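You operate a simulated robot arm through the tools that you are given. There is no shell and no other tool.

You run a simulated two-armed robot. Do the job below in one go: nothing can be reset, and whatever is moved stays where it is left.

TASK
Take the blue cover cloth from the top of the beech table and lay it out flat on the top of the kit bench.

The check looks at the end state, three seconds after you hand in, the way a careful person would. Anything else that was tipped, shoved, dropped, spilled or broken makes it a failure. A push-on lid holds only when it is set on centred and level and pressed home; a screw cap is set on level and turned clockwise until tight. Flat cloth is picked up by pressing the open fingertips on it (5 to 10 N) and closing them slowly along it; thin cloth reads only 2 to 8 mm in the jaws.

THE ROBOT
Two 7-joint arms with two-finger parallel grippers on one trunk, on a base that drives. Base frame: it is fixed to the floor where the robot stands at the start and does not move with it; the origin is under the middle of the robot, x ahead of it, y to its left, z up. Units: m, degrees, N and s.
The left shoulder is at the start at [0.091, 0.174, 1.133], the right one opposite. With the tool pointing down near the work surface each hand reaches from about 0.26 to 0.72 m from the robot's upright axis, wherever it stands, measured 20 degrees to its own side. Places, roughly: blue cover cloth [-2, 0.25, 0.75]; top of the kit bench [-0.6, 1.9, 0.8]. Payload 3.6 kg a hand.
The TCP of each hand is the grasp point between the finger pads, 0.03 m short of the fingertips. In the tool frame z runs along the fingers and y along their closing line. Largest opening 0.11 m; finger width 0.02, thickness 0.01; the body of the gripper, 0.048 by 0.112 m, starts 0.055 m behind the TCP.
Orientation is told as [roll, pitch, yaw] about the base's x, y, z axes, in that order, counted from this pose: with the fingers straight down and closing along the base's y, the tool's x points along the base's -x, its y along +y and its z along -z.

THE INTERFACE
- The arms move only by the tool drive_tool. It takes "left_series", "right_series" or both (then of equal length, played together; a hand with none holds still); each is a list of rows, each a list of 7 numbers: the shift along the tool's x, y, z in m, then the turn, a rotation vector about the tool's x, y, z in degrees, then the finger opening in m, from 0 to 0.11. In form: [[x, y, z, wx, wy, wz, fingers], ...]. A call has 1 to 20 rows; each row shifts and turns the commanded pose from where the row before left it, along the tool's axes as they then stand. Each row takes 0.2 s and may step no farther than 0.05 m and 8.6 degrees from the row before; otherwise, or with a gripper value out of range, the whole call is refused. A pose out of reach is approached as far as the arm can. The call stops where the force on the tool passes 40 N (or 10 N more than at its start, if that is more) or the arm is blocked; 0.2 s more then pass. Each finger travels about 0.153 m/s and halts on what it meets, pressing with about 36 N; the grip force reading is that of the motor and also rises with nothing between the fingers. The clock runs only during rows and for 0.2 s after the last one: add rows that do not move to give the fingers time. The reply holds the time, the measured pose of the TCP, the force on the tool along the base axes, the opening and the grip force, in the units named above and with some noise, with the torque about the TCP (base axes, N m) and any sound that the robot's microphone picked up.
- Cameras (640 x 400 px; columns grow to the right, rows downward): "scene" is now at [0.1924, 0.0064, 1.3083]; the picture's right is [-0.03, -1.00, 0.00], its down [-0.70, 0.02, -0.71] and it looks along [0.71, -0.02, -0.70] (base axes); focal length 251 px, centre (320, 200). "left" rides on the left gripper at [0.072, -0.017, -0.103] in its tool frame; the picture's right is [0.23, 0.97, 0.00], its down [-0.76, 0.18, -0.62] and it looks along [-0.61, 0.14, 0.78] (tool axes); focal length 222 px, centre (320, 200). "right" rides on the right gripper at [0.073, 0.017, -0.103] in its tool frame; the picture's right is [-0.23, 0.97, 0.00], its down [-0.76, -0.18, -0.62] and it looks along [-0.61, -0.14, 0.78] (tool axes); focal length 222 px, centre (320, 200). There is no depth. A picture from a camera that has moved, and an enlarged one, comes with that camera's place and axes in the base frame and with its lens. The place of the scene camera against the robot may be out by one fixed shift of up to 0.025 m in any direction.
- capture(camera): a new picture of that camera. No time passes.
- raise_lower(by): slides the trunk up (or, below 0, down) by that many m; the arms and the scene camera ride with it, the base frame stays. It gives what a move gives, with no picture.
- roll_base(legs): drives the robot by 1 to 6 legs, each [ahead, left, turn to the left] in m, m and degrees, along the robot's own axes; the way and the turn of a leg run together, so that a leg with both is an arc; at most 1.5 m and 180 degrees a leg. The arms and the cameras ride along, it lands a little off, and it stops where it bumps. It gives what a move gives.
- head_to(pan, tilt): turns the head with the scene camera to pan (to the left, within 86 degrees either way) and tilt (down, from -29 to 69), counted from straight ahead of the robot. It gives what a move gives.
- inspect(camera, box): a new picture of the part [left, top, right, bottom] of that camera's present view, enlarged. No time passes.
- sign_off(): hands the job in; it is judged then, once.

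Nothing tells you exact positions but the pictures and the camera data. Unless the task says otherwise, let go and move clear before handing in.

The tools are called after ">>>" as a command line: name --argument value ..., lists and objects as JSON in quotes. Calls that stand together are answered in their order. drive_tool: Moves the arms, as the interface text tells. Its arguments: {"type":"object","properties":{"left_series":{"type":"array"},"right_series":{"type":"array"}},"required":[]} The other tools are called the same way: raise_lower (by) slides the trunk up or down; roll_base (legs) drives the base; head_to (pan, tilt) turns the head that bears the scene camera; capture (camera) takes a picture; inspect (camera, box) takes an enlarged picture of a part of a camera's view; sign_off () hands the job in.

At the start:

```text
time_s: 0.0
left_position: [0.5509, 0.171, 0.9845]
left_ee_rot: [0.1, 0.0, -0.1]
left_force: [0.4, -0.3, 0.2]
left_ft_torque: [0.01, 0.03, -0.02]
left_width: 0.1097
left_grip_force: 0.1
right_position: [0.4338, -0.2147, 1.0129]
right_ee_rot: [0.0, 0.1, 0.0]
right_force: [0.4, 0.5, 0.6]
right_ft_torque: [0.0, -0.02, 0.0]
right_width: 0.1096
right_grip_force: 0.0
trunk travel left (down, up): [-0.25, 0.513]
robot x, y, heading: [0.0001, 0.0012, -0.3]
head pan, tilt: [-1.7, 44.4]
```

scene: 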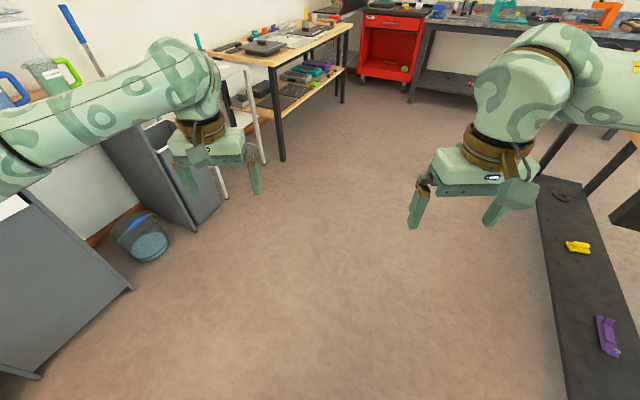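
right: 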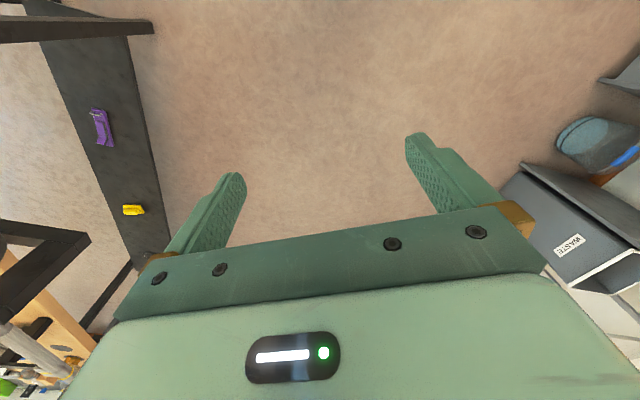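
left: 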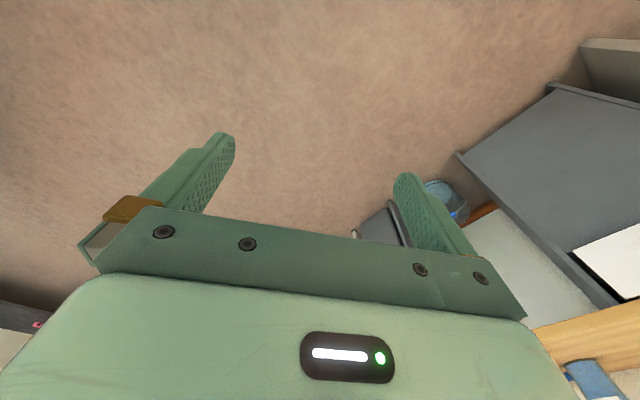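

I see a lab room ahead with benches along the left wall; the cloth's table is behind me at about [-2, 0.25] and the kit bench behind-left at about [-0.6, 1.9]. First I look around with the head before driving.

>>> head_to --pan 86 --tilt 25

>>> capture --camera "scene"

```text
time_s: 1.6
left_position: [0.5505, 0.171, 0.9849]
left_ee_rot: [-0.1, 0.1, 0.0]
left_force: [-0.4, -0.3, -0.1]
left_ft_torque: [0.01, -0.03, -0.02]
left_width: 0.1101
left_grip_force: 0.1
right_position: [0.4348, -0.2151, 1.013]
right_ee_rot: [0.0, 0.0, 0.1]
right_force: [0.7, 0.3, -0.1]
right_ft_torque: [0.01, -0.03, 0.01]
right_width: 0.11
right_grip_force: 0.0
trunk travel left (down, up): [-0.25, 0.513]
robot x, y, heading: [-0.0012, 0.0028, -0.1]
head pan, tilt: [85.9, 25.0]
```

```text
taken
camera scene: at [0.1172, 0.1008, 1.3381], right [1.0, -0.07, 0.0], down [-0.03, -0.42, -0.91], along [0.06, 0.9, -0.42], focal length 251 px, centre (320, 200)
```

scene: 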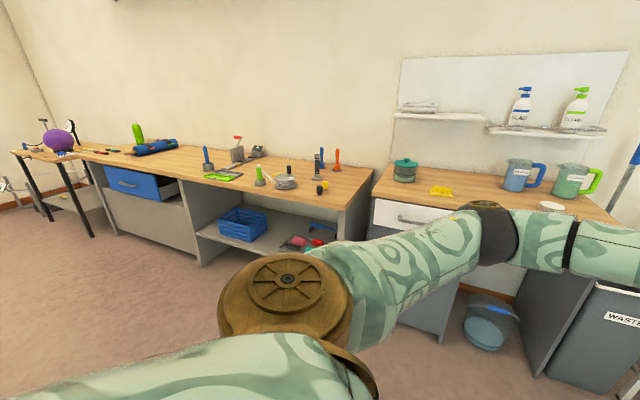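

The middle wooden bench with the blue open drawer is the kit bench (it runs diagonally, front edge about 1.2 m from me). I'll turn in place to the left to see the bench straight on and then the table behind.

>>> roll_base --legs '[[0, 0, 90]]'

>>> head_to --pan 20 --tilt 20

>>> capture --camera "scene"

>>> head_to --pan 84 --tilt 20

>>> capture --camera "scene"

```text
time_s: 5.8
left_position: [-0.1742, 0.5502, 0.9835]
left_ee_rot: [0.0, 0.0, 90.3]
left_force: [0.4, 0.1, 0.1]
left_ft_torque: [0.01, 0.0, 0.02]
left_width: 0.1099
left_grip_force: 0.2
right_position: [0.2124, 0.4358, 1.0144]
right_ee_rot: [-0.1, 0.0, 90.3]
right_force: [-0.4, 0.1, 0.2]
right_ft_torque: [-0.04, 0.06, 0.02]
right_width: 0.11
right_grip_force: 0.2
trunk travel left (down, up): [-0.25, 0.513]
robot x, y, heading: [-0.0038, -0.0012, 90.2]
head pan, tilt: [85.9, 25.0]
```

```text
time_s: 7.2
left_position: [-0.1742, 0.5511, 0.9833]
left_ee_rot: [-0.1, -0.1, 90.2]
left_force: [-1.0, -0.2, -0.7]
left_ft_torque: [0.02, -0.02, -0.02]
left_width: 0.1102
left_grip_force: 0.0
right_position: [0.2128, 0.4359, 1.0145]
right_ee_rot: [0.1, 0.0, 90.3]
right_force: [0.4, 0.2, 0.1]
right_ft_torque: [0.01, 0.01, 0.02]
right_width: 0.1099
right_grip_force: 0.0
trunk travel left (down, up): [-0.25, 0.513]
robot x, y, heading: [0.0022, -0.0032, 90.4]
head pan, tilt: [20.0, 20.0]
```

```text
taken
camera scene: at [-0.024, 0.1979, 1.3461], right [0.94, 0.35, 0.0], down [0.12, -0.32, -0.94], along [-0.33, 0.88, -0.34], focal length 251 px, centre (320, 200)
```

scene: 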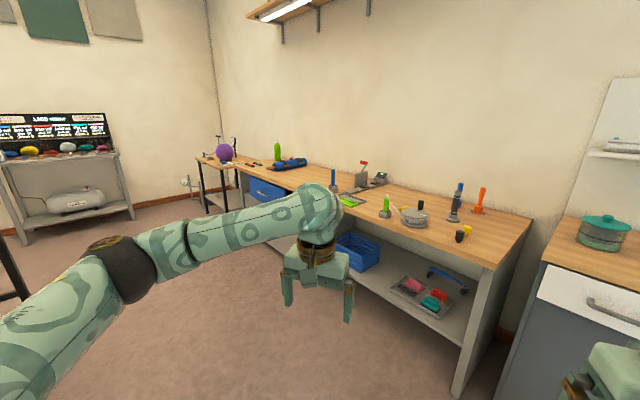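

```text
time_s: 8.6
left_position: [-0.1727, 0.55, 0.9845]
left_ee_rot: [0.1, -0.1, 90.5]
left_force: [0.9, 0.0, -0.2]
left_ft_torque: [-0.01, -0.03, -0.02]
left_width: 0.1099
left_grip_force: 0.2
right_position: [0.2129, 0.4363, 1.0152]
right_ee_rot: [0.0, 0.0, 90.3]
right_force: [0.3, 0.1, -0.9]
right_ft_torque: [-0.02, 0.03, 0.0]
right_width: 0.1097
right_grip_force: 0.1
trunk travel left (down, up): [-0.25, 0.513]
robot x, y, heading: [-0.0009, 0.0006, 90.1]
head pan, tilt: [84.0, 20.0]
```

```text
taken
camera scene: at [-0.0843, 0.12, 1.3462], right [0.1, 0.99, 0.0], down [0.34, -0.03, -0.94], along [-0.94, 0.09, -0.34], focal length 251 px, centre (320, 200)
```

scene: 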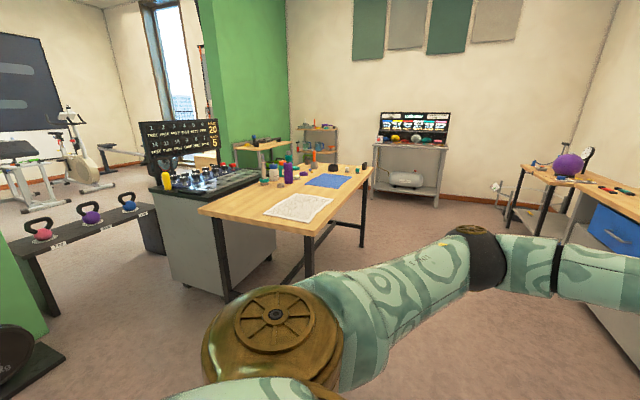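

The beech table is in view with a white cloth near and a blue cloth behind it, plus bottles and a few items. I zoom in on it and on the kit bench.

>>> inspect --camera "scene" --box '[190, 120, 390, 245]'

>>> head_to --pan 30 --tilt 20

>>> inspect --camera "scene" --box '[240, 100, 560, 300]'

```text
3.20 times, centred on (290, 182) of scene
camera zoom: at [-0.0843, 0.12, 1.3462], right [0.1, 0.99, 0.0], down [0.34, -0.03, -0.94], along [-0.94, 0.09, -0.34], focal length 803 px, centre (416, 256)
```

zoom: 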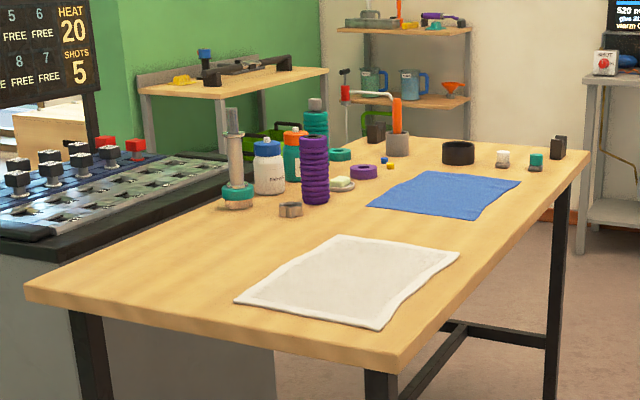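

```text
time_s: 9.8
left_position: [-0.1744, 0.5499, 0.9844]
left_ee_rot: [-0.1, 0.0, 90.4]
left_force: [-0.7, -1.0, 0.0]
left_ft_torque: [-0.01, 0.0, 0.01]
left_width: 0.1102
left_grip_force: 0.1
right_position: [0.2134, 0.4364, 1.0151]
right_ee_rot: [0.0, 0.0, 90.3]
right_force: [-0.1, -0.5, 0.2]
right_ft_torque: [0.0, 0.01, 0.01]
right_width: 0.1103
right_grip_force: 0.0
trunk travel left (down, up): [-0.25, 0.513]
robot x, y, heading: [0.002, 0.0002, 90.5]
head pan, tilt: [30.0, 20.0]
```

```text
2.00 times, centred on (400, 200) of scene
camera zoom: at [-0.0387, 0.191, 1.3461], right [0.86, 0.51, 0.0], down [0.17, -0.3, -0.94], along [-0.47, 0.81, -0.34], focal length 502 px, centre (160, 200)
```

zoom: 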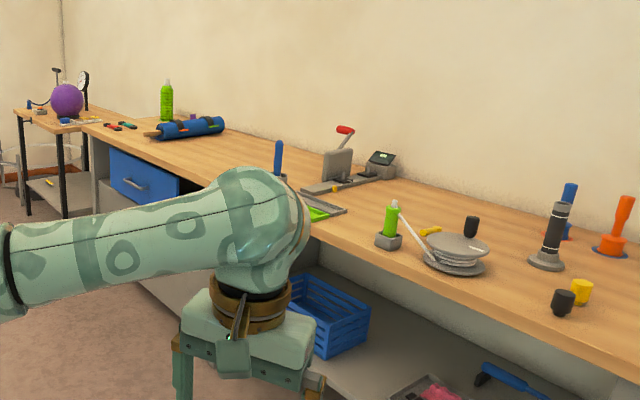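

The blue cloth (about 0.42 x 0.29 m) lies near the aisle-side edge of the beech table, centre around [-2.2, 0.4]; the table and bench both run diagonally with a ~1.5 m aisle between. I'll turn to face along the aisle and drive partway, then look again.

>>> roll_base --legs '[[0, 0, 62], [1.0, -0.2, 0]]'

>>> head_to --pan -60 --tilt 25

>>> capture --camera "scene"

>>> head_to --pan 50 --tilt 30

>>> capture --camera "scene"

```text
time_s: 17.8
left_position: [-1.356, 0.7522, 0.9831]
left_ee_rot: [0.0, 0.1, 151.9]
left_force: [-0.3, -0.3, -0.1]
left_ft_torque: [0.03, -0.02, 0.02]
left_width: 0.11
left_grip_force: 0.0
right_position: [-1.0726, 1.038, 1.0141]
right_ee_rot: [0.0, 0.1, 151.9]
right_force: [-0.7, -0.4, 0.5]
right_ft_torque: [0.06, 0.01, 0.0]
right_width: 0.1099
right_grip_force: 0.0
trunk travel left (down, up): [-0.25, 0.513]
robot x, y, heading: [-0.7921, 0.6408, 151.9]
head pan, tilt: [30.0, 20.0]
```

```text
time_s: 19.4
left_position: [-1.355, 0.7526, 0.9839]
left_ee_rot: [0.0, 0.0, 152.0]
left_force: [0.2, -0.4, 0.7]
left_ft_torque: [0.0, 0.02, 0.01]
left_width: 0.11
left_grip_force: 0.0
right_position: [-1.071, 1.0372, 1.0153]
right_ee_rot: [0.0, 0.0, 151.8]
right_force: [-0.6, 0.1, -0.2]
right_ft_torque: [-0.03, -0.01, -0.04]
right_width: 0.11
right_grip_force: 0.1
trunk travel left (down, up): [-0.25, 0.513]
robot x, y, heading: [-0.7883, 0.6411, 152.2]
head pan, tilt: [-60.0, 25.0]
```

```text
taken
camera scene: at [-0.8738, 0.7922, 1.338], right [1.0, 0.03, 0.0], down [0.01, -0.42, -0.91], along [-0.03, 0.91, -0.42], focal length 251 px, centre (320, 200)
```

scene: 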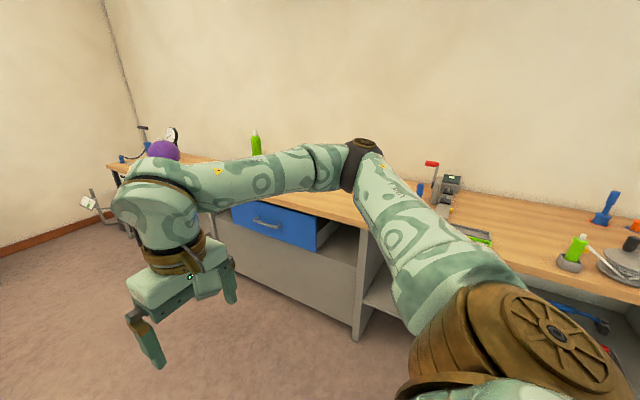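

```text
time_s: 21.3
left_position: [-1.3546, 0.7526, 0.9844]
left_ee_rot: [0.0, 0.0, 151.9]
left_force: [-0.9, -0.4, 0.3]
left_ft_torque: [0.03, -0.02, -0.01]
left_width: 0.11
left_grip_force: 0.0
right_position: [-1.0717, 1.0376, 1.0146]
right_ee_rot: [0.0, 0.0, 151.9]
right_force: [0.1, -0.1, 0.8]
right_ft_torque: [-0.02, 0.0, 0.01]
right_width: 0.1101
right_grip_force: 0.1
trunk travel left (down, up): [-0.25, 0.513]
robot x, y, heading: [-0.7914, 0.641, 152.1]
head pan, tilt: [50.0, 30.0]
```

```text
taken
camera scene: at [-0.9547, 0.6665, 1.3301], right [-0.37, 0.93, 0.0], down [0.46, 0.19, -0.87], along [-0.8, -0.32, -0.5], focal length 251 px, centre (320, 200)
```

scene: 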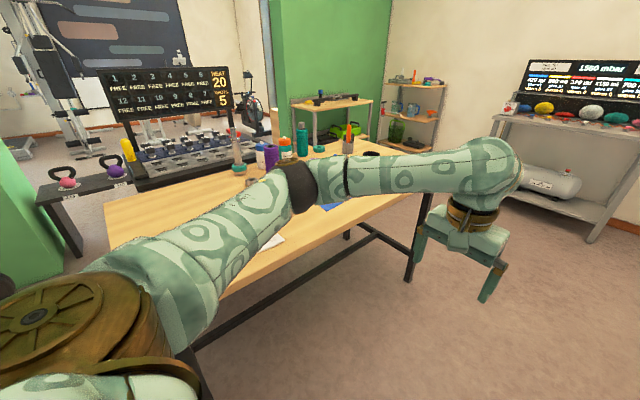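

The arms hide part of the view, but the aisle is clear. I drive on along the aisle next to the blue cloth and turn to face the table.

>>> roll_base --legs '[[1.15, 0, 0], [0, 0, 90]]'

>>> head_to --pan 0 --tilt 40

>>> capture --camera "scene"

>>> capture --camera "left"

>>> capture --camera "right"

```text
time_s: 31.0
left_position: [-1.9023, 0.6183, 0.9843]
left_ee_rot: [0.0, 0.0, -117.7]
left_force: [-0.5, -0.5, -0.5]
left_ft_torque: [0.03, -0.01, 0.01]
left_width: 0.1102
left_grip_force: 0.0
right_position: [-2.1884, 0.8998, 1.0151]
right_ee_rot: [0.1, 0.0, -117.6]
right_force: [0.3, 0.1, -1.0]
right_ft_torque: [0.01, 0.02, -0.01]
right_width: 0.1097
right_grip_force: 0.0
trunk travel left (down, up): [-0.25, 0.513]
robot x, y, heading: [-1.7941, 1.1898, -117.9]
head pan, tilt: [50.0, 30.0]
```

```text
time_s: 32.2
left_position: [-1.9015, 0.618, 0.9836]
left_ee_rot: [-0.1, 0.0, -117.7]
left_force: [0.3, -0.6, 0.1]
left_ft_torque: [-0.01, 0.01, 0.0]
left_width: 0.11
left_grip_force: 0.1
right_position: [-2.1899, 0.9009, 1.0132]
right_ee_rot: [0.0, 0.0, -117.7]
right_force: [-0.6, -0.5, 0.1]
right_ft_torque: [0.04, -0.02, -0.03]
right_width: 0.1101
right_grip_force: 0.1
trunk travel left (down, up): [-0.25, 0.513]
robot x, y, heading: [-1.8, 1.1878, -117.7]
head pan, tilt: [0.0, 40.0]
```

```text
taken
camera scene: at [-1.8747, 1.0289, 1.3147], right [-0.89, 0.46, 0.0], down [0.3, 0.57, -0.77], along [-0.36, -0.68, -0.64], focal length 251 px, centre (320, 200)
```

scene: 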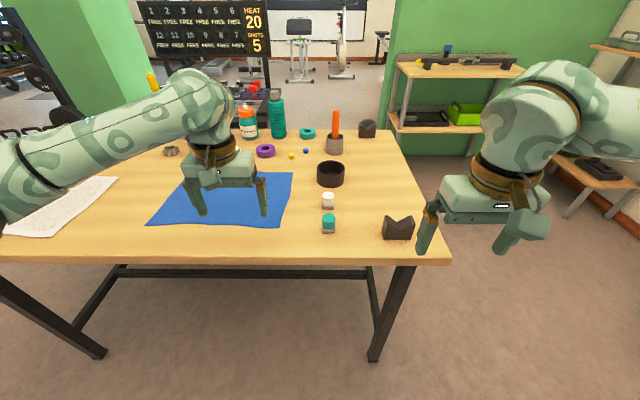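

```text
taken
camera left: at [-1.8828, 0.6904, 1.0882], right [0.97, -0.25, 0.0], down [-0.2, -0.76, 0.62], along [-0.16, -0.6, -0.78], focal length 222 px, centre (320, 200)
```

left: 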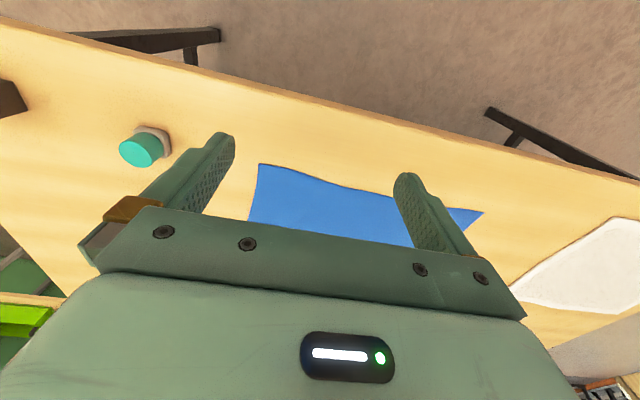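

```text
taken
camera right: at [-2.1412, 0.9573, 1.1177], right [0.76, -0.65, 0.0], down [-0.51, -0.59, 0.62], along [-0.41, -0.47, -0.78], focal length 222 px, centre (320, 200)
```

right: 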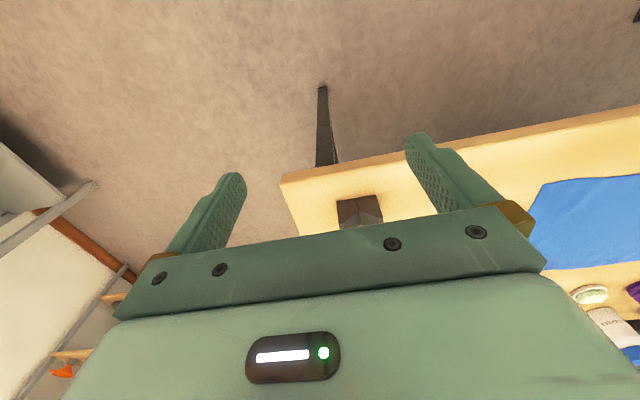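

The blue cloth lies at about 0.73–1.02 m ahead and 0.13–0.55 m to my left, roughly 0.41 x 0.29 m. Before picking it, I'll slide left to align with it and turn around once to survey the kit bench for a free spot.

>>> roll_base --legs '[[0, 0.34, 0], [0, 0, 180]]'

>>> head_to --pan 0 --tilt 28

>>> capture --camera "scene"

>>> capture --camera "left"

>>> capture --camera "right"

```text
time_s: 41.7
left_position: [-1.3818, 1.5918, 0.9835]
left_ee_rot: [0.0, 0.0, 61.7]
left_force: [0.4, 0.3, 0.4]
left_ft_torque: [-0.01, -0.01, -0.01]
left_width: 0.1101
left_grip_force: 0.1
right_position: [-1.0988, 1.3075, 1.0136]
right_ee_rot: [0.0, 0.0, 61.6]
right_force: [-0.2, 0.3, 0.1]
right_ft_torque: [0.02, 0.0, 0.0]
right_width: 0.1099
right_grip_force: 0.0
trunk travel left (down, up): [-0.25, 0.513]
robot x, y, heading: [-1.4924, 1.026, 61.5]
head pan, tilt: [0.0, 40.0]
```

```text
time_s: 42.5
left_position: [-1.383, 1.5912, 0.9842]
left_ee_rot: [0.0, 0.1, 61.7]
left_force: [-0.6, 0.4, 0.5]
left_ft_torque: [0.0, -0.03, 0.01]
left_width: 0.1101
left_grip_force: 0.0
right_position: [-1.0996, 1.3064, 1.014]
right_ee_rot: [0.0, 0.0, 61.6]
right_force: [-0.3, 0.0, -0.1]
right_ft_torque: [0.02, 0.0, 0.0]
right_width: 0.1101
right_grip_force: 0.0
trunk travel left (down, up): [-0.25, 0.513]
robot x, y, heading: [-1.4907, 1.0274, 61.3]
head pan, tilt: [0.0, 28.0]
```

```text
taken
camera scene: at [-1.394, 1.2052, 1.3332], right [0.88, -0.48, 0.0], down [-0.22, -0.41, -0.88], along [0.42, 0.78, -0.47], focal length 251 px, centre (320, 200)
```

scene: 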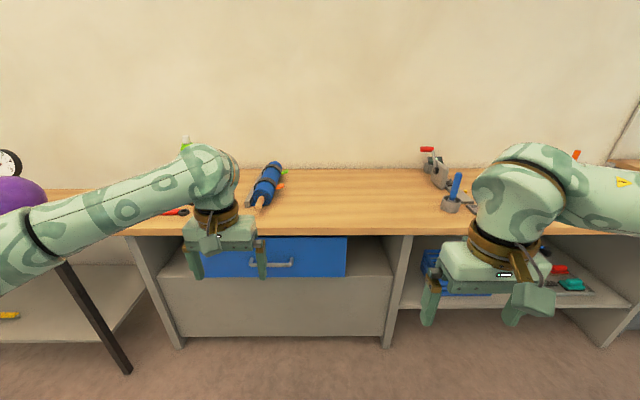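

```text
taken
camera left: at [-1.402, 1.5204, 1.0883], right [-0.96, 0.26, 0.0], down [0.2, 0.75, 0.62], along [0.16, 0.6, -0.78], focal length 222 px, centre (320, 200)
```

left: 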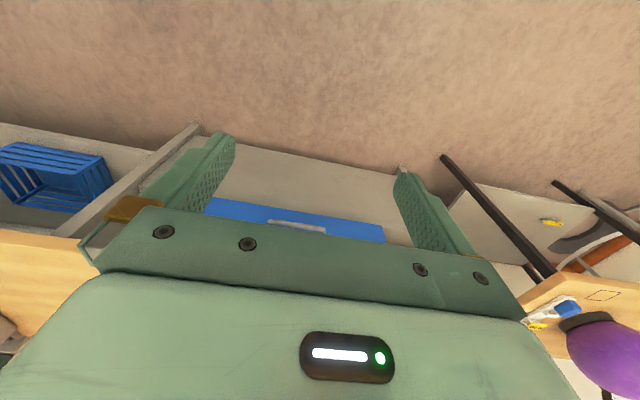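

```text
taken
camera right: at [-1.1485, 1.2515, 1.1176], right [-0.75, 0.66, 0.0], down [0.52, 0.59, 0.62], along [0.41, 0.47, -0.78], focal length 222 px, centre (320, 200)
```

right: 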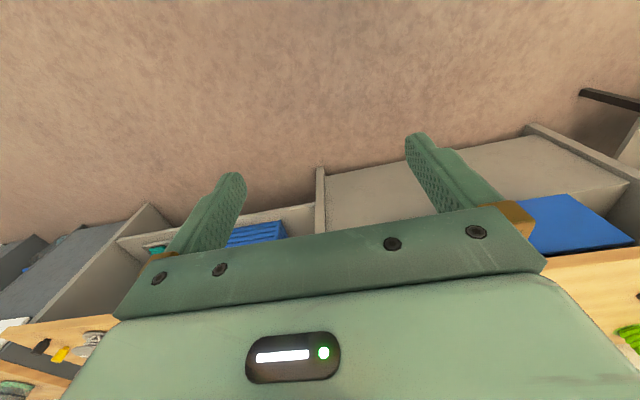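

The bench has a clear stretch of wood about 0.7 m wide between the blue tool roll and the blue-handled pot, which is ample for the cloth. Now I turn back to the beech table and move in close to the cloth.

>>> roll_base --legs '[[0, 0, -179.5], [0.1, 0, 0]]'

>>> head_to --pan 0 --tilt 45

>>> capture --camera "scene"

```text
time_s: 51.0
left_position: [-1.6542, 0.37, 0.9837]
left_ee_rot: [0.0, 0.3, -118.2]
left_force: [-0.6, -0.8, 0.4]
left_ft_torque: [0.03, -0.01, 0.02]
left_width: 0.1102
left_grip_force: 0.0
right_position: [-1.9386, 0.655, 1.0132]
right_ee_rot: [0.0, 0.1, -118.3]
right_force: [0.0, -0.2, -0.2]
right_ft_torque: [0.03, -0.03, 0.03]
right_width: 0.1101
right_grip_force: 0.0
trunk travel left (down, up): [-0.25, 0.513]
robot x, y, heading: [-1.5438, 0.9385, -118.3]
head pan, tilt: [0.0, 28.0]
```

```text
time_s: 51.8
left_position: [-1.6544, 0.3721, 0.9838]
left_ee_rot: [0.0, -0.1, -118.2]
left_force: [0.1, -0.3, -0.4]
left_ft_torque: [-0.01, 0.01, -0.03]
left_width: 0.1102
left_grip_force: 0.1
right_position: [-1.9379, 0.6557, 1.0147]
right_ee_rot: [-0.1, 0.0, -118.3]
right_force: [-0.4, 0.6, 0.7]
right_ft_torque: [-0.02, 0.01, -0.01]
right_width: 0.1101
right_grip_force: 0.1
trunk travel left (down, up): [-0.25, 0.513]
robot x, y, heading: [-1.5417, 0.9373, -118.5]
head pan, tilt: [0.0, 45.0]
```

```text
taken
camera scene: at [-1.6206, 0.7848, 1.3075], right [-0.88, 0.47, 0.0], down [0.34, 0.62, -0.71], along [-0.34, -0.62, -0.71], focal length 251 px, centre (320, 200)
```

scene: 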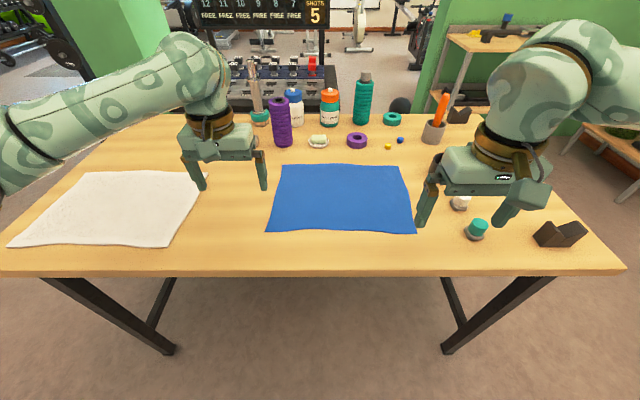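

The cloth is right ahead, centre about 7 cm to my right, near edge ~0.60 m from my axis. I nudge right and slightly closer, then swing both hands to close along the ahead direction and place them above the near corners.

>>> roll_base --legs '[[0.05, -0.07, 0]]'

>>> capture --camera "scene"

>>> capture --camera "left"

>>> capture --camera "right"

```text
time_s: 52.9
left_position: [-1.742, 0.3606, 0.9846]
left_ee_rot: [0.0, 0.1, -118.3]
left_force: [-1.2, 0.4, 0.9]
left_ft_torque: [-0.02, -0.02, -0.03]
left_width: 0.1099
left_grip_force: 0.1
right_position: [-2.0253, 0.6447, 1.0122]
right_ee_rot: [0.0, 0.1, -118.3]
right_force: [-0.4, 0.1, 0.0]
right_ft_torque: [0.0, -0.05, 0.01]
right_width: 0.1101
right_grip_force: 0.0
trunk travel left (down, up): [-0.25, 0.513]
robot x, y, heading: [-1.6282, 0.9259, -118.3]
head pan, tilt: [0.0, 45.0]
```

```text
taken
camera scene: at [-1.7086, 0.7735, 1.3073], right [-0.88, 0.47, 0.0], down [0.34, 0.62, -0.71], along [-0.33, -0.62, -0.71], focal length 251 px, centre (320, 200)
```

scene: 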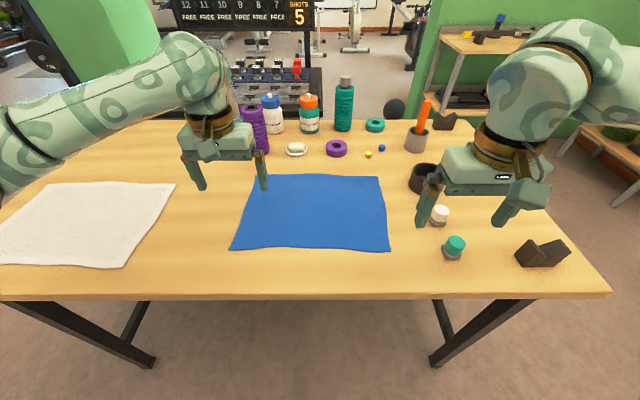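

```text
taken
camera left: at [-1.7219, 0.4318, 1.0881], right [0.97, -0.26, 0.0], down [-0.21, -0.76, 0.62], along [-0.16, -0.6, -0.78], focal length 222 px, centre (320, 200)
```

left: 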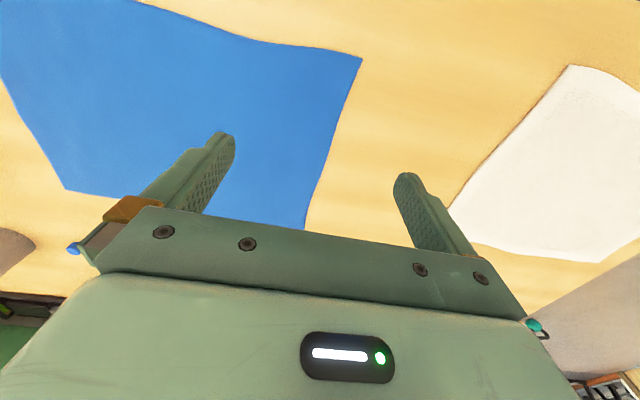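

```text
taken
camera right: at [-1.9773, 0.7015, 1.1171], right [0.75, -0.66, 0.0], down [-0.52, -0.59, 0.62], along [-0.41, -0.47, -0.78], focal length 222 px, centre (320, 200)
```

right: 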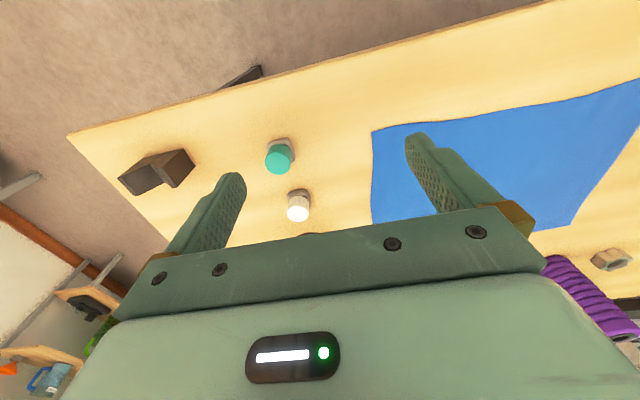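

Wrist and scene views agree the near corners are just ahead of both hands, though the table height is a bit uncertain (0.75–0.82). I rotate both hands 90° so the fingers close along the ahead direction with the wrist cameras on the outside, then re-measure.

>>> drive_tool --left_series '[[0, 0, 0, 0, 0, 8.2, 0.11], [0, 0, 0, 0, 0, 8.2, 0.11], [0, 0, 0, 0, 0, 8.2, 0.11], [0, 0, 0, 0, 0, 8.2, 0.11], [0, 0, 0, 0, 0, 8.2, 0.11], [0, 0, 0, 0, 0, 8.2, 0.11], [0, 0, 0, 0, 0, 8.2, 0.11], [0, 0, 0, 0, 0, 8.2, 0.11], [0, 0, 0, 0, 0, 8.2, 0.11], [0, 0, 0, 0, 0, 8.2, 0.11], [0, 0, 0, 0, 0, 8.0, 0.11]]' --right_series '[[0, 0, 0, 0, 0, -8.2, 0.11], [0, 0, 0, 0, 0, -8.2, 0.11], [0, 0, 0, 0, 0, -8.2, 0.11], [0, 0, 0, 0, 0, -8.2, 0.11], [0, 0, 0, 0, 0, -8.2, 0.11], [0, 0, 0, 0, 0, -8.2, 0.11], [0, 0, 0, 0, 0, -8.2, 0.11], [0, 0, 0, 0, 0, -8.2, 0.11], [0, 0, 0, 0, 0, -8.2, 0.11], [0, 0, 0, 0, 0, -8.2, 0.11], [0, 0, 0, 0, 0, -8.0, 0.11]]'

>>> capture --camera "scene"

>>> capture --camera "left"

>>> capture --camera "right"

```text
time_s: 55.2
left_position: [-1.7396, 0.3602, 0.9851]
left_ee_rot: [0.0, 0.1, 151.6]
left_force: [0.3, -0.1, -0.3]
left_ft_torque: [-0.01, 0.03, 0.04]
left_width: 0.1096
left_grip_force: 0.0
right_position: [-1.9483, 0.7147, 0.9469]
right_ee_rot: [-4.6, 0.2, -48.6]
right_force: [-0.1, 0.1, -0.2]
right_ft_torque: [-0.03, 0.0, -0.04]
right_width: 0.1103
right_grip_force: 0.1
right hand out of reach, approached as far as the arm can: row 4, 5, 6, 7, 8, 9, 10, 11
trunk travel left (down, up): [-0.25, 0.513]
robot x, y, heading: [-1.6336, 0.9291, -118.6]
head pan, tilt: [0.0, 45.0]
```

```text
taken
camera scene: at [-1.7061, 0.7742, 1.3076], right [-0.88, 0.47, 0.0], down [0.34, 0.62, -0.71], along [-0.34, -0.62, -0.71], focal length 251 px, centre (320, 200)
```

scene: 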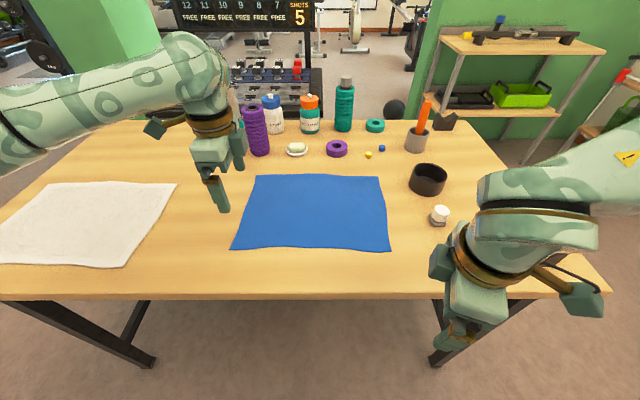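

```text
taken
camera left: at [-1.6672, 0.3411, 1.0885], right [-0.26, -0.96, 0.0], down [-0.75, 0.21, 0.62], along [-0.6, 0.16, -0.78], focal length 222 px, centre (320, 200)
```

left: 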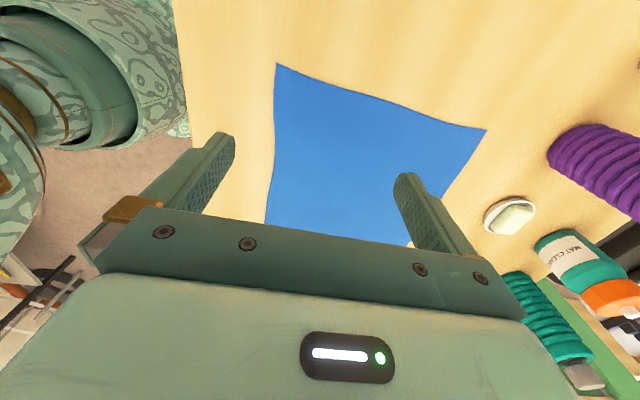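

```text
taken
camera right: at [-1.9787, 0.786, 1.0478], right [0.88, 0.47, -0.08], down [0.41, -0.66, 0.63], along [0.25, -0.59, -0.77], focal length 222 px, centre (320, 200)
```

right: 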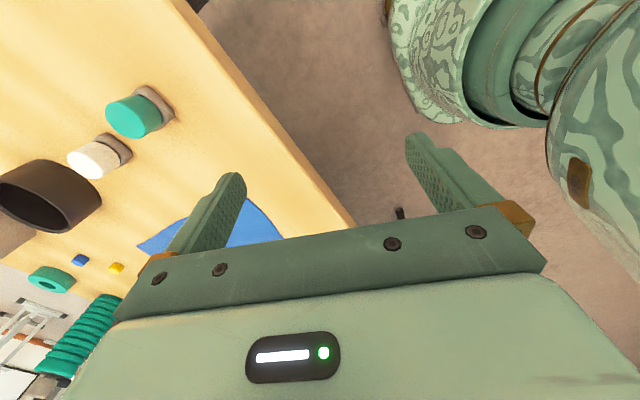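

The left hand turned fine and its camera sees the near-left corner, but the right hand was too close in to make the turn. I move the right hand forward so its commanded pose becomes reachable.

>>> drive_tool --right_series '[[0, -0.04, 0, 0, 0, 0, 0.11], [0, -0.04, 0, 0, 0, 0, 0.11], [-0.01, -0.04, 0, 0, 0, 0, 0.11], [0, 0, 0, 0, 0, 0, 0.11]]'

>>> capture --camera "scene"

```text
time_s: 56.2
left_position: [-1.7404, 0.3611, 0.9842]
left_ee_rot: [0.1, 0.0, 151.7]
left_force: [0.1, -0.5, 0.6]
left_ft_torque: [-0.02, 0.0, 0.01]
left_width: 0.1099
left_grip_force: 0.1
right_position: [-1.9601, 0.6773, 0.9089]
right_ee_rot: [-4.4, 0.0, -48.2]
right_force: [0.1, -0.1, 0.1]
right_ft_torque: [-0.01, 0.0, 0.01]
right_width: 0.1101
right_grip_force: 0.0
right hand out of reach, approached as far as the arm can: row 1, 2, 3
trunk travel left (down, up): [-0.25, 0.513]
robot x, y, heading: [-1.6298, 0.9254, -118.4]
head pan, tilt: [0.0, 45.0]
```

```text
taken
camera scene: at [-1.707, 0.774, 1.3075], right [-0.88, 0.47, 0.0], down [0.34, 0.62, -0.71], along [-0.34, -0.62, -0.71], focal length 251 px, centre (320, 200)
```

scene: 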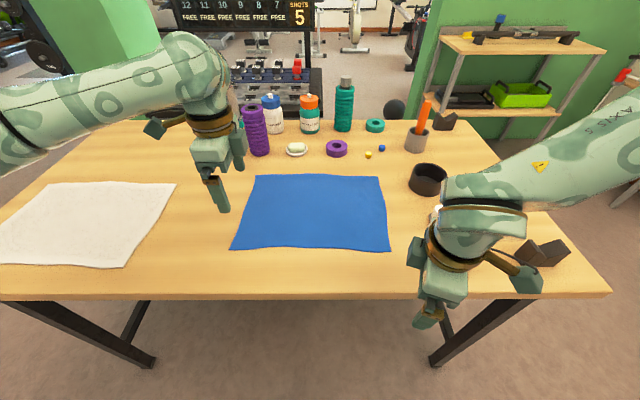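

The right arm is at a joint limit in that direction and dipping, so I back out: raise the right hand and turn it back the other way a little, then check.

>>> drive_tool --right_series '[[0, 0, -0.03, 0, 0, 8.2, 0.11], [0, 0, -0.03, 0, 0, 8.2, 0.11], [0, 0, -0.02, 0, 0, 8.2, 0.11], [0, 0, 0, 0, 0, 8.2, 0.11], [0, 0, 0, 0, 0, 0, 0.11]]'

```text
time_s: 57.5
left_position: [-1.7401, 0.3603, 0.9837]
left_ee_rot: [0.1, 0.0, 151.8]
left_force: [-0.4, 0.0, 0.7]
left_ft_torque: [0.0, 0.02, 0.0]
left_width: 0.1099
left_grip_force: 0.0
right_position: [-1.955, 0.681, 0.9888]
right_ee_rot: [-3.5, -2.2, -80.7]
right_force: [0.2, -0.5, 0.2]
right_ft_torque: [-0.03, 0.02, -0.02]
right_width: 0.1099
right_grip_force: 0.1
trunk travel left (down, up): [-0.25, 0.513]
robot x, y, heading: [-1.6304, 0.9228, -118.4]
head pan, tilt: [0.0, 45.0]
```

The hand turns again from its actual pose. I move it forward about 0.17 m to a better reach, keeping height, before trying the turn again.

>>> drive_tool --right_series '[[-0.034, -0.0263, 0, 0, 0, 0, 0.11], [-0.034, -0.0263, 0, 0, 0, 0, 0.11], [-0.034, -0.0263, 0, 0, 0, 0, 0.11], [-0.034, -0.0263, 0, 0, 0, 0, 0.11], [0, 0, 0, 0, 0, 0, 0.11]]'

>>> capture --camera "scene"

```text
time_s: 58.6
left_position: [-1.7391, 0.3603, 0.9837]
left_ee_rot: [-0.1, -0.1, 151.7]
left_force: [-0.4, -0.4, -0.3]
left_ft_torque: [-0.02, 0.02, -0.01]
left_width: 0.1101
left_grip_force: 0.1
right_position: [-1.9969, 0.6054, 0.9948]
right_ee_rot: [-3.5, -2.2, -80.7]
right_force: [-1.4, -0.6, -0.1]
right_ft_torque: [-0.02, 0.01, -0.02]
right_width: 0.1098
right_grip_force: 0.0
right hand out of reach, approached as far as the arm can: row 3, 4
trunk travel left (down, up): [-0.25, 0.513]
robot x, y, heading: [-1.629, 0.9262, -118.3]
head pan, tilt: [0.0, 45.0]
```

```text
taken
camera scene: at [-1.707, 0.7738, 1.3075], right [-0.88, 0.47, 0.0], down [0.34, 0.62, -0.71], along [-0.34, -0.62, -0.71], focal length 251 px, centre (320, 200)
```

scene: 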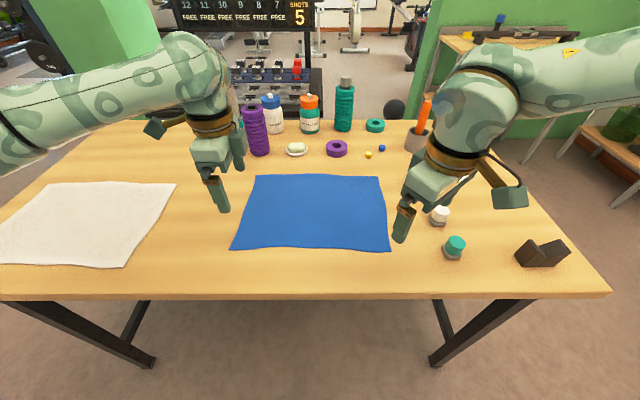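

The right wrist runs out of travel that way, so I'll turn the right hand the opposite direction (same finger axis, camera on the inner side).

>>> drive_tool --right_series '[[0, 0, 0, 0, 0, 8.0, 0.11], [0, 0, 0, 0, 0, 8.0, 0.11], [0, 0, 0, 0, 0, 8.0, 0.11], [0, 0, 0, 0, 0, 8.0, 0.11], [0, 0, 0, 0, 0, 8.0, 0.11], [0, 0, 0, 0, 0, 8.0, 0.11], [0, 0, 0, 0, 0, 8.0, 0.11], [0, 0, 0, 0, 0, 8.0, 0.11], [0, 0, 0, 0, 0, 8.0, 0.11], [0, 0, 0, 0, 0, 8.0, 0.11], [0, 0, 0, 0, 0, 8.0, 0.11], [0, 0, 0, 0, 0, 8.0, 0.11], [0, 0, 0, 0, 0, 8.0, 0.11], [0, 0, 0, 0, 0, 8.0, 0.11], [0, 0, 0, 0, 0, 8.0, 0.11], [0, 0, 0, 0, 0, 7.5, 0.11], [0, 0, 0, 0, 0, 0, 0.11]]'

>>> capture --camera "scene"

>>> capture --camera "right"

```text
time_s: 62.2
left_position: [-1.741, 0.3608, 0.9837]
left_ee_rot: [0.0, 0.0, 151.7]
left_force: [0.0, -0.3, -0.2]
left_ft_torque: [-0.01, -0.03, 0.0]
left_width: 0.1101
left_grip_force: 0.1
right_position: [-1.9947, 0.607, 0.9938]
right_ee_rot: [3.8, -1.4, 151.6]
right_force: [0.5, -0.3, -0.7]
right_ft_torque: [0.02, 0.01, -0.03]
right_width: 0.1101
right_grip_force: 0.1
trunk travel left (down, up): [-0.25, 0.513]
robot x, y, heading: [-1.6331, 0.9213, -118.6]
head pan, tilt: [0.0, 45.0]
```

```text
taken
camera scene: at [-1.7071, 0.7736, 1.3074], right [-0.88, 0.47, 0.0], down [0.34, 0.62, -0.71], along [-0.34, -0.62, -0.71], focal length 251 px, centre (320, 200)
```

scene: 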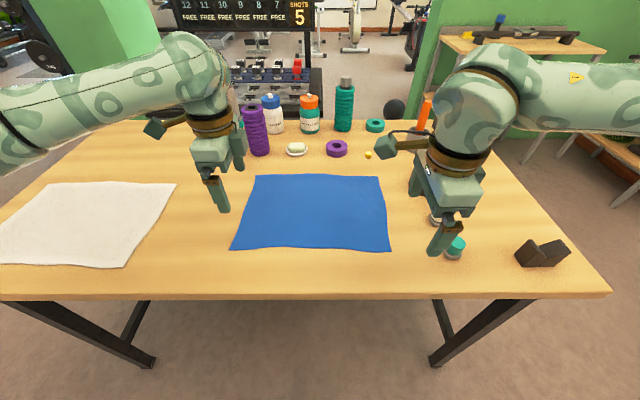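

```text
taken
camera right: at [-1.9345, 0.563, 1.0976], right [-0.66, -0.75, 0.07], down [-0.55, 0.55, 0.63], along [-0.51, 0.38, -0.78], focal length 222 px, centre (320, 200)
```

right: 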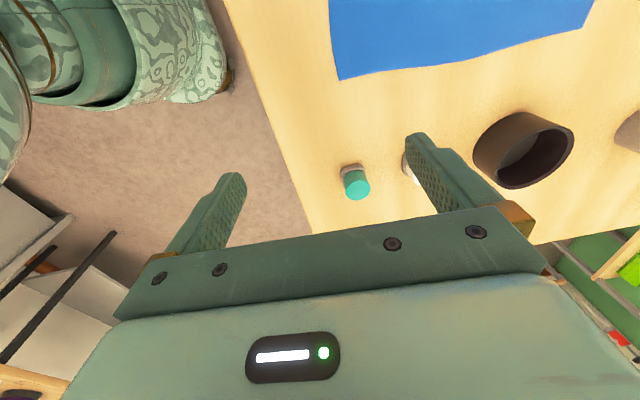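

Triangulating with the wrist cameras puts the table top at z≈0.82 and the cloth at about 0.36 x 0.27 m, near edge ~0.49 m from my axis. I level the right hand and bring both hands above the near corners, about 4 cm over the cloth, with fingers part-open.

>>> drive_tool --left_series '[[0.003, -0.006, 0, 0, 0, 0, 0.1], [0.003, -0.007, 0, 0, 0, 0, 0.09], [0, 0, 0.02, 0, 0, 0, 0.08], [0, 0, 0.02, 0, 0, 0, 0.07], [0, 0, 0.02, 0, 0, 0, 0.06], [0, 0, 0.015, 0, 0, 0, 0.05], [0, 0, 0.015, 0, 0, 0, 0.045], [0, 0, 0, 0, 0, 0, 0.045], [0, 0, 0, 0, 0, 0, 0.045]]' --right_series '[[0, 0, 0, 3.8, 1.4, 0, 0.1], [0.01, 0.02, 0, 0, 0, 0, 0.09], [0.01, 0.02, 0, 0, 0, 0, 0.08], [0.01, 0.02, 0.02, 0, 0, 0, 0.07], [0.0045, 0.022, 0.02, 0, 0, 0, 0.06], [0, 0, 0.02, 0, 0, 0, 0.05], [0, 0, 0.02, 0, 0, 0, 0.045], [0, 0, 0.02, 0, 0, 0, 0.045], [0, 0, 0, 0, 0, 0, 0.045]]'

>>> capture --camera "scene"

>>> capture --camera "left"

>>> capture --camera "right"

```text
time_s: 64.2
left_position: [-1.7298, 0.3692, 0.8948]
left_ee_rot: [0.0, -0.1, 151.6]
left_force: [0.2, 0.0, 0.1]
left_ft_torque: [-0.03, -0.04, -0.01]
left_width: 0.045
left_grip_force: 0.0
right_position: [-2.0031, 0.5197, 0.8943]
right_ee_rot: [0.0, 0.1, 151.8]
right_force: [0.4, 0.2, -0.4]
right_ft_torque: [0.01, 0.02, 0.02]
right_width: 0.0448
right_grip_force: 0.1
trunk travel left (down, up): [-0.25, 0.513]
robot x, y, heading: [-1.6287, 0.9249, -118.3]
head pan, tilt: [0.0, 45.0]
```

```text
taken
camera scene: at [-1.707, 0.7736, 1.3075], right [-0.88, 0.47, 0.0], down [0.34, 0.62, -0.71], along [-0.34, -0.62, -0.71], focal length 251 px, centre (320, 200)
```

scene: 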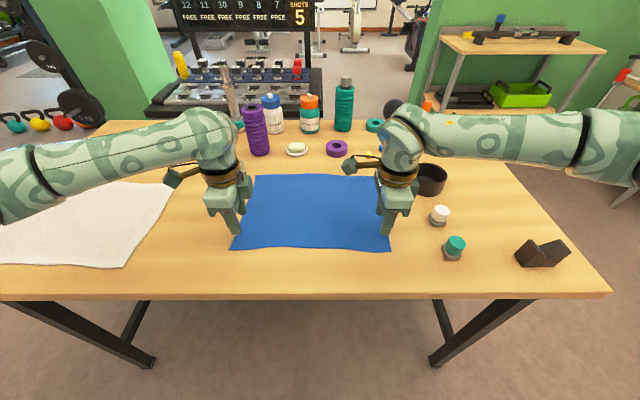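

```text
taken
camera left: at [-1.6567, 0.3495, 0.998], right [-0.26, -0.97, 0.0], down [-0.75, 0.2, 0.62], along [-0.6, 0.16, -0.78], focal length 222 px, centre (320, 200)
```

left: 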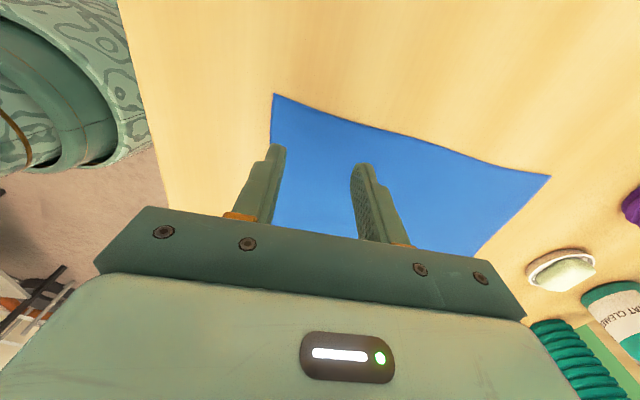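

```text
taken
camera right: at [-1.948, 0.4699, 0.9981], right [-0.66, -0.75, 0.0], down [-0.59, 0.52, 0.62], along [-0.47, 0.41, -0.78], focal length 222 px, centre (320, 200)
```

right: 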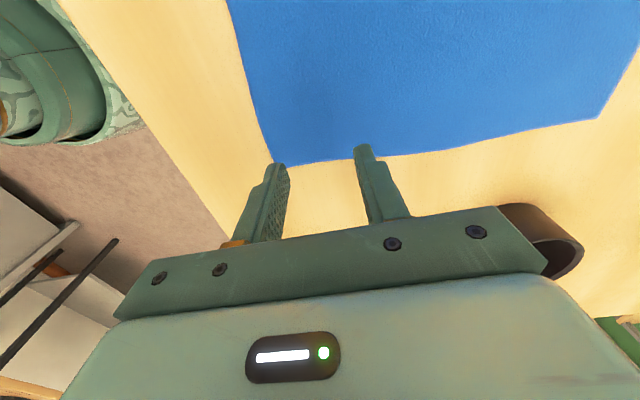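

Both hands hover correctly: about 2 cm in from the side edges and 4 cm in from the near edge, tips ~4 cm above the cloth. I trim the positions and lower 3 cm, then feel for contact in small steps.

>>> drive_tool --left_series '[[0.003, -0.003, 0, 0, 0, 0, 0.045], [0, 0, 0.01, 0, 0, 0, 0.045], [0, 0, 0.01, 0, 0, 0, 0.045], [0, 0, 0.01, 0, 0, 0, 0.045], [0, 0, 0, 0, 0, 0, 0.045]]' --right_series '[[0, -0.008, 0, 0, 0, 0, 0.045], [0, 0, 0.01, 0, 0, 0, 0.045], [0, 0, 0.01, 0, 0, 0, 0.045], [0, 0, 0.01, 0, 0, 0, 0.045], [0, 0, 0, 0, 0, 0, 0.045]]'

>>> capture --camera "left"

>>> capture --camera "right"

```text
time_s: 65.5
left_position: [-1.7247, 0.3708, 0.8646]
left_ee_rot: [0.0, 0.0, 151.7]
left_force: [0.3, 0.9, 0.1]
left_ft_torque: [0.04, -0.01, -0.02]
left_width: 0.0447
left_grip_force: 0.1
right_position: [-2.0003, 0.5252, 0.865]
right_ee_rot: [-0.1, 0.0, 151.7]
right_force: [1.1, -0.4, -0.1]
right_ft_torque: [0.0, -0.04, 0.01]
right_width: 0.0452
right_grip_force: 0.0
trunk travel left (down, up): [-0.25, 0.513]
robot x, y, heading: [-1.6303, 0.9277, -118.2]
head pan, tilt: [0.0, 45.0]
```

```text
taken
camera left: at [-1.653, 0.3505, 0.9681], right [-0.26, -0.97, 0.0], down [-0.75, 0.2, 0.62], along [-0.6, 0.16, -0.78], focal length 222 px, centre (320, 200)
```

left: 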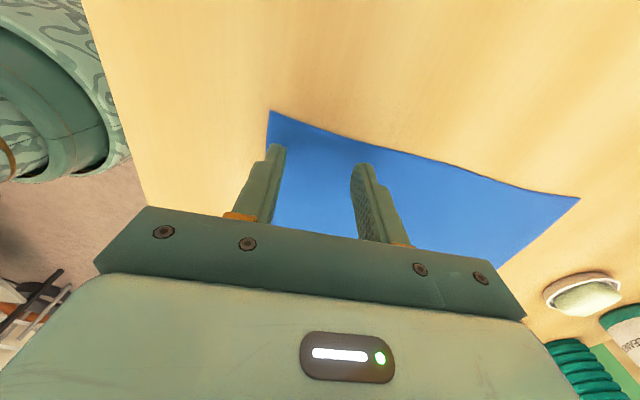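

```text
taken
camera right: at [-1.9445, 0.476, 0.9684], right [-0.66, -0.75, 0.0], down [-0.59, 0.52, 0.62], along [-0.47, 0.41, -0.78], focal length 222 px, centre (320, 200)
```

right: 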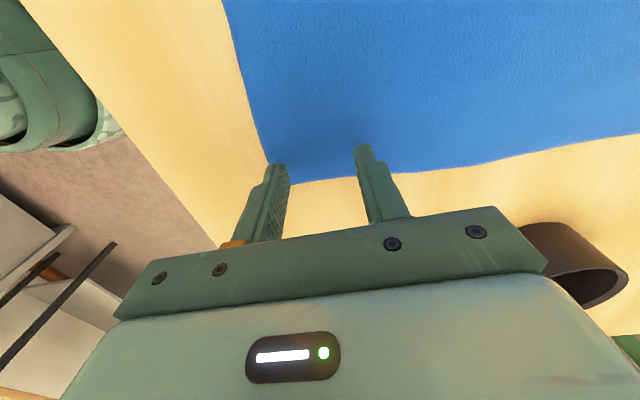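

Positions look right on both hands, with tips about 1.5 cm above the cloth. I lower in 3 mm steps to feel the contact.

>>> drive_tool --left_series '[[0, 0.003, 0.003, 0, 0, 0, 0.045], [0, 0, 0.003, 0, 0, 0, 0.045], [0, 0, 0.003, 0, 0, 0, 0.045], [0, 0, 0, 0, 0, 0, 0.045]]' --right_series '[[0, 0, 0.003, 0, 0, 0, 0.045], [0, 0, 0.003, 0, 0, 0, 0.045], [0, 0, 0.003, 0, 0, 0, 0.045], [0, 0, 0, 0, 0, 0, 0.045]]'

```text
time_s: 66.5
left_position: [-1.7259, 0.3681, 0.8564]
left_ee_rot: [0.0, -0.1, 151.7]
left_force: [-0.1, 0.0, -0.7]
left_ft_torque: [-0.04, 0.0, 0.03]
left_width: 0.0452
left_grip_force: 0.0
right_position: [-1.9993, 0.5249, 0.8559]
right_ee_rot: [0.1, 0.0, 151.7]
right_force: [-0.2, -0.2, 0.1]
right_ft_torque: [-0.01, -0.02, -0.01]
right_width: 0.0451
right_grip_force: 0.1
trunk travel left (down, up): [-0.25, 0.513]
robot x, y, heading: [-1.6314, 0.9276, -118.1]
head pan, tilt: [0.0, 45.0]
```

>>> drive_tool --left_series '[[0, 0, 0.002, 0, 0, 0, 0.045], [0, 0, 0.002, 0, 0, 0, 0.045], [0, 0, 0.001, 0, 0, 0, 0.045], [0, 0, 0, 0, 0, 0, 0.045]]' --right_series '[[0, 0, 0.002, 0, 0, 0, 0.045], [0, 0, 0.002, 0, 0, 0, 0.045], [0, 0, 0.001, 0, 0, 0, 0.045], [0, 0, 0, 0, 0, 0, 0.045]]'

```text
time_s: 67.5
left_position: [-1.7267, 0.3674, 0.8524]
left_ee_rot: [0.2, 0.0, 151.7]
left_force: [0.9, -0.8, 10.7]
left_ft_torque: [0.09, -0.15, 0.0]
left_width: 0.0448
left_grip_force: 0.0
right_position: [-1.9994, 0.5248, 0.8517]
right_ee_rot: [0.1, 0.1, 151.7]
right_force: [-0.2, -0.5, 4.8]
right_ft_torque: [0.07, -0.03, 0.01]
right_width: 0.0446
right_grip_force: 0.1
trunk travel left (down, up): [-0.25, 0.513]
robot x, y, heading: [-1.6281, 0.9253, -118.2]
head pan, tilt: [0.0, 45.0]
```

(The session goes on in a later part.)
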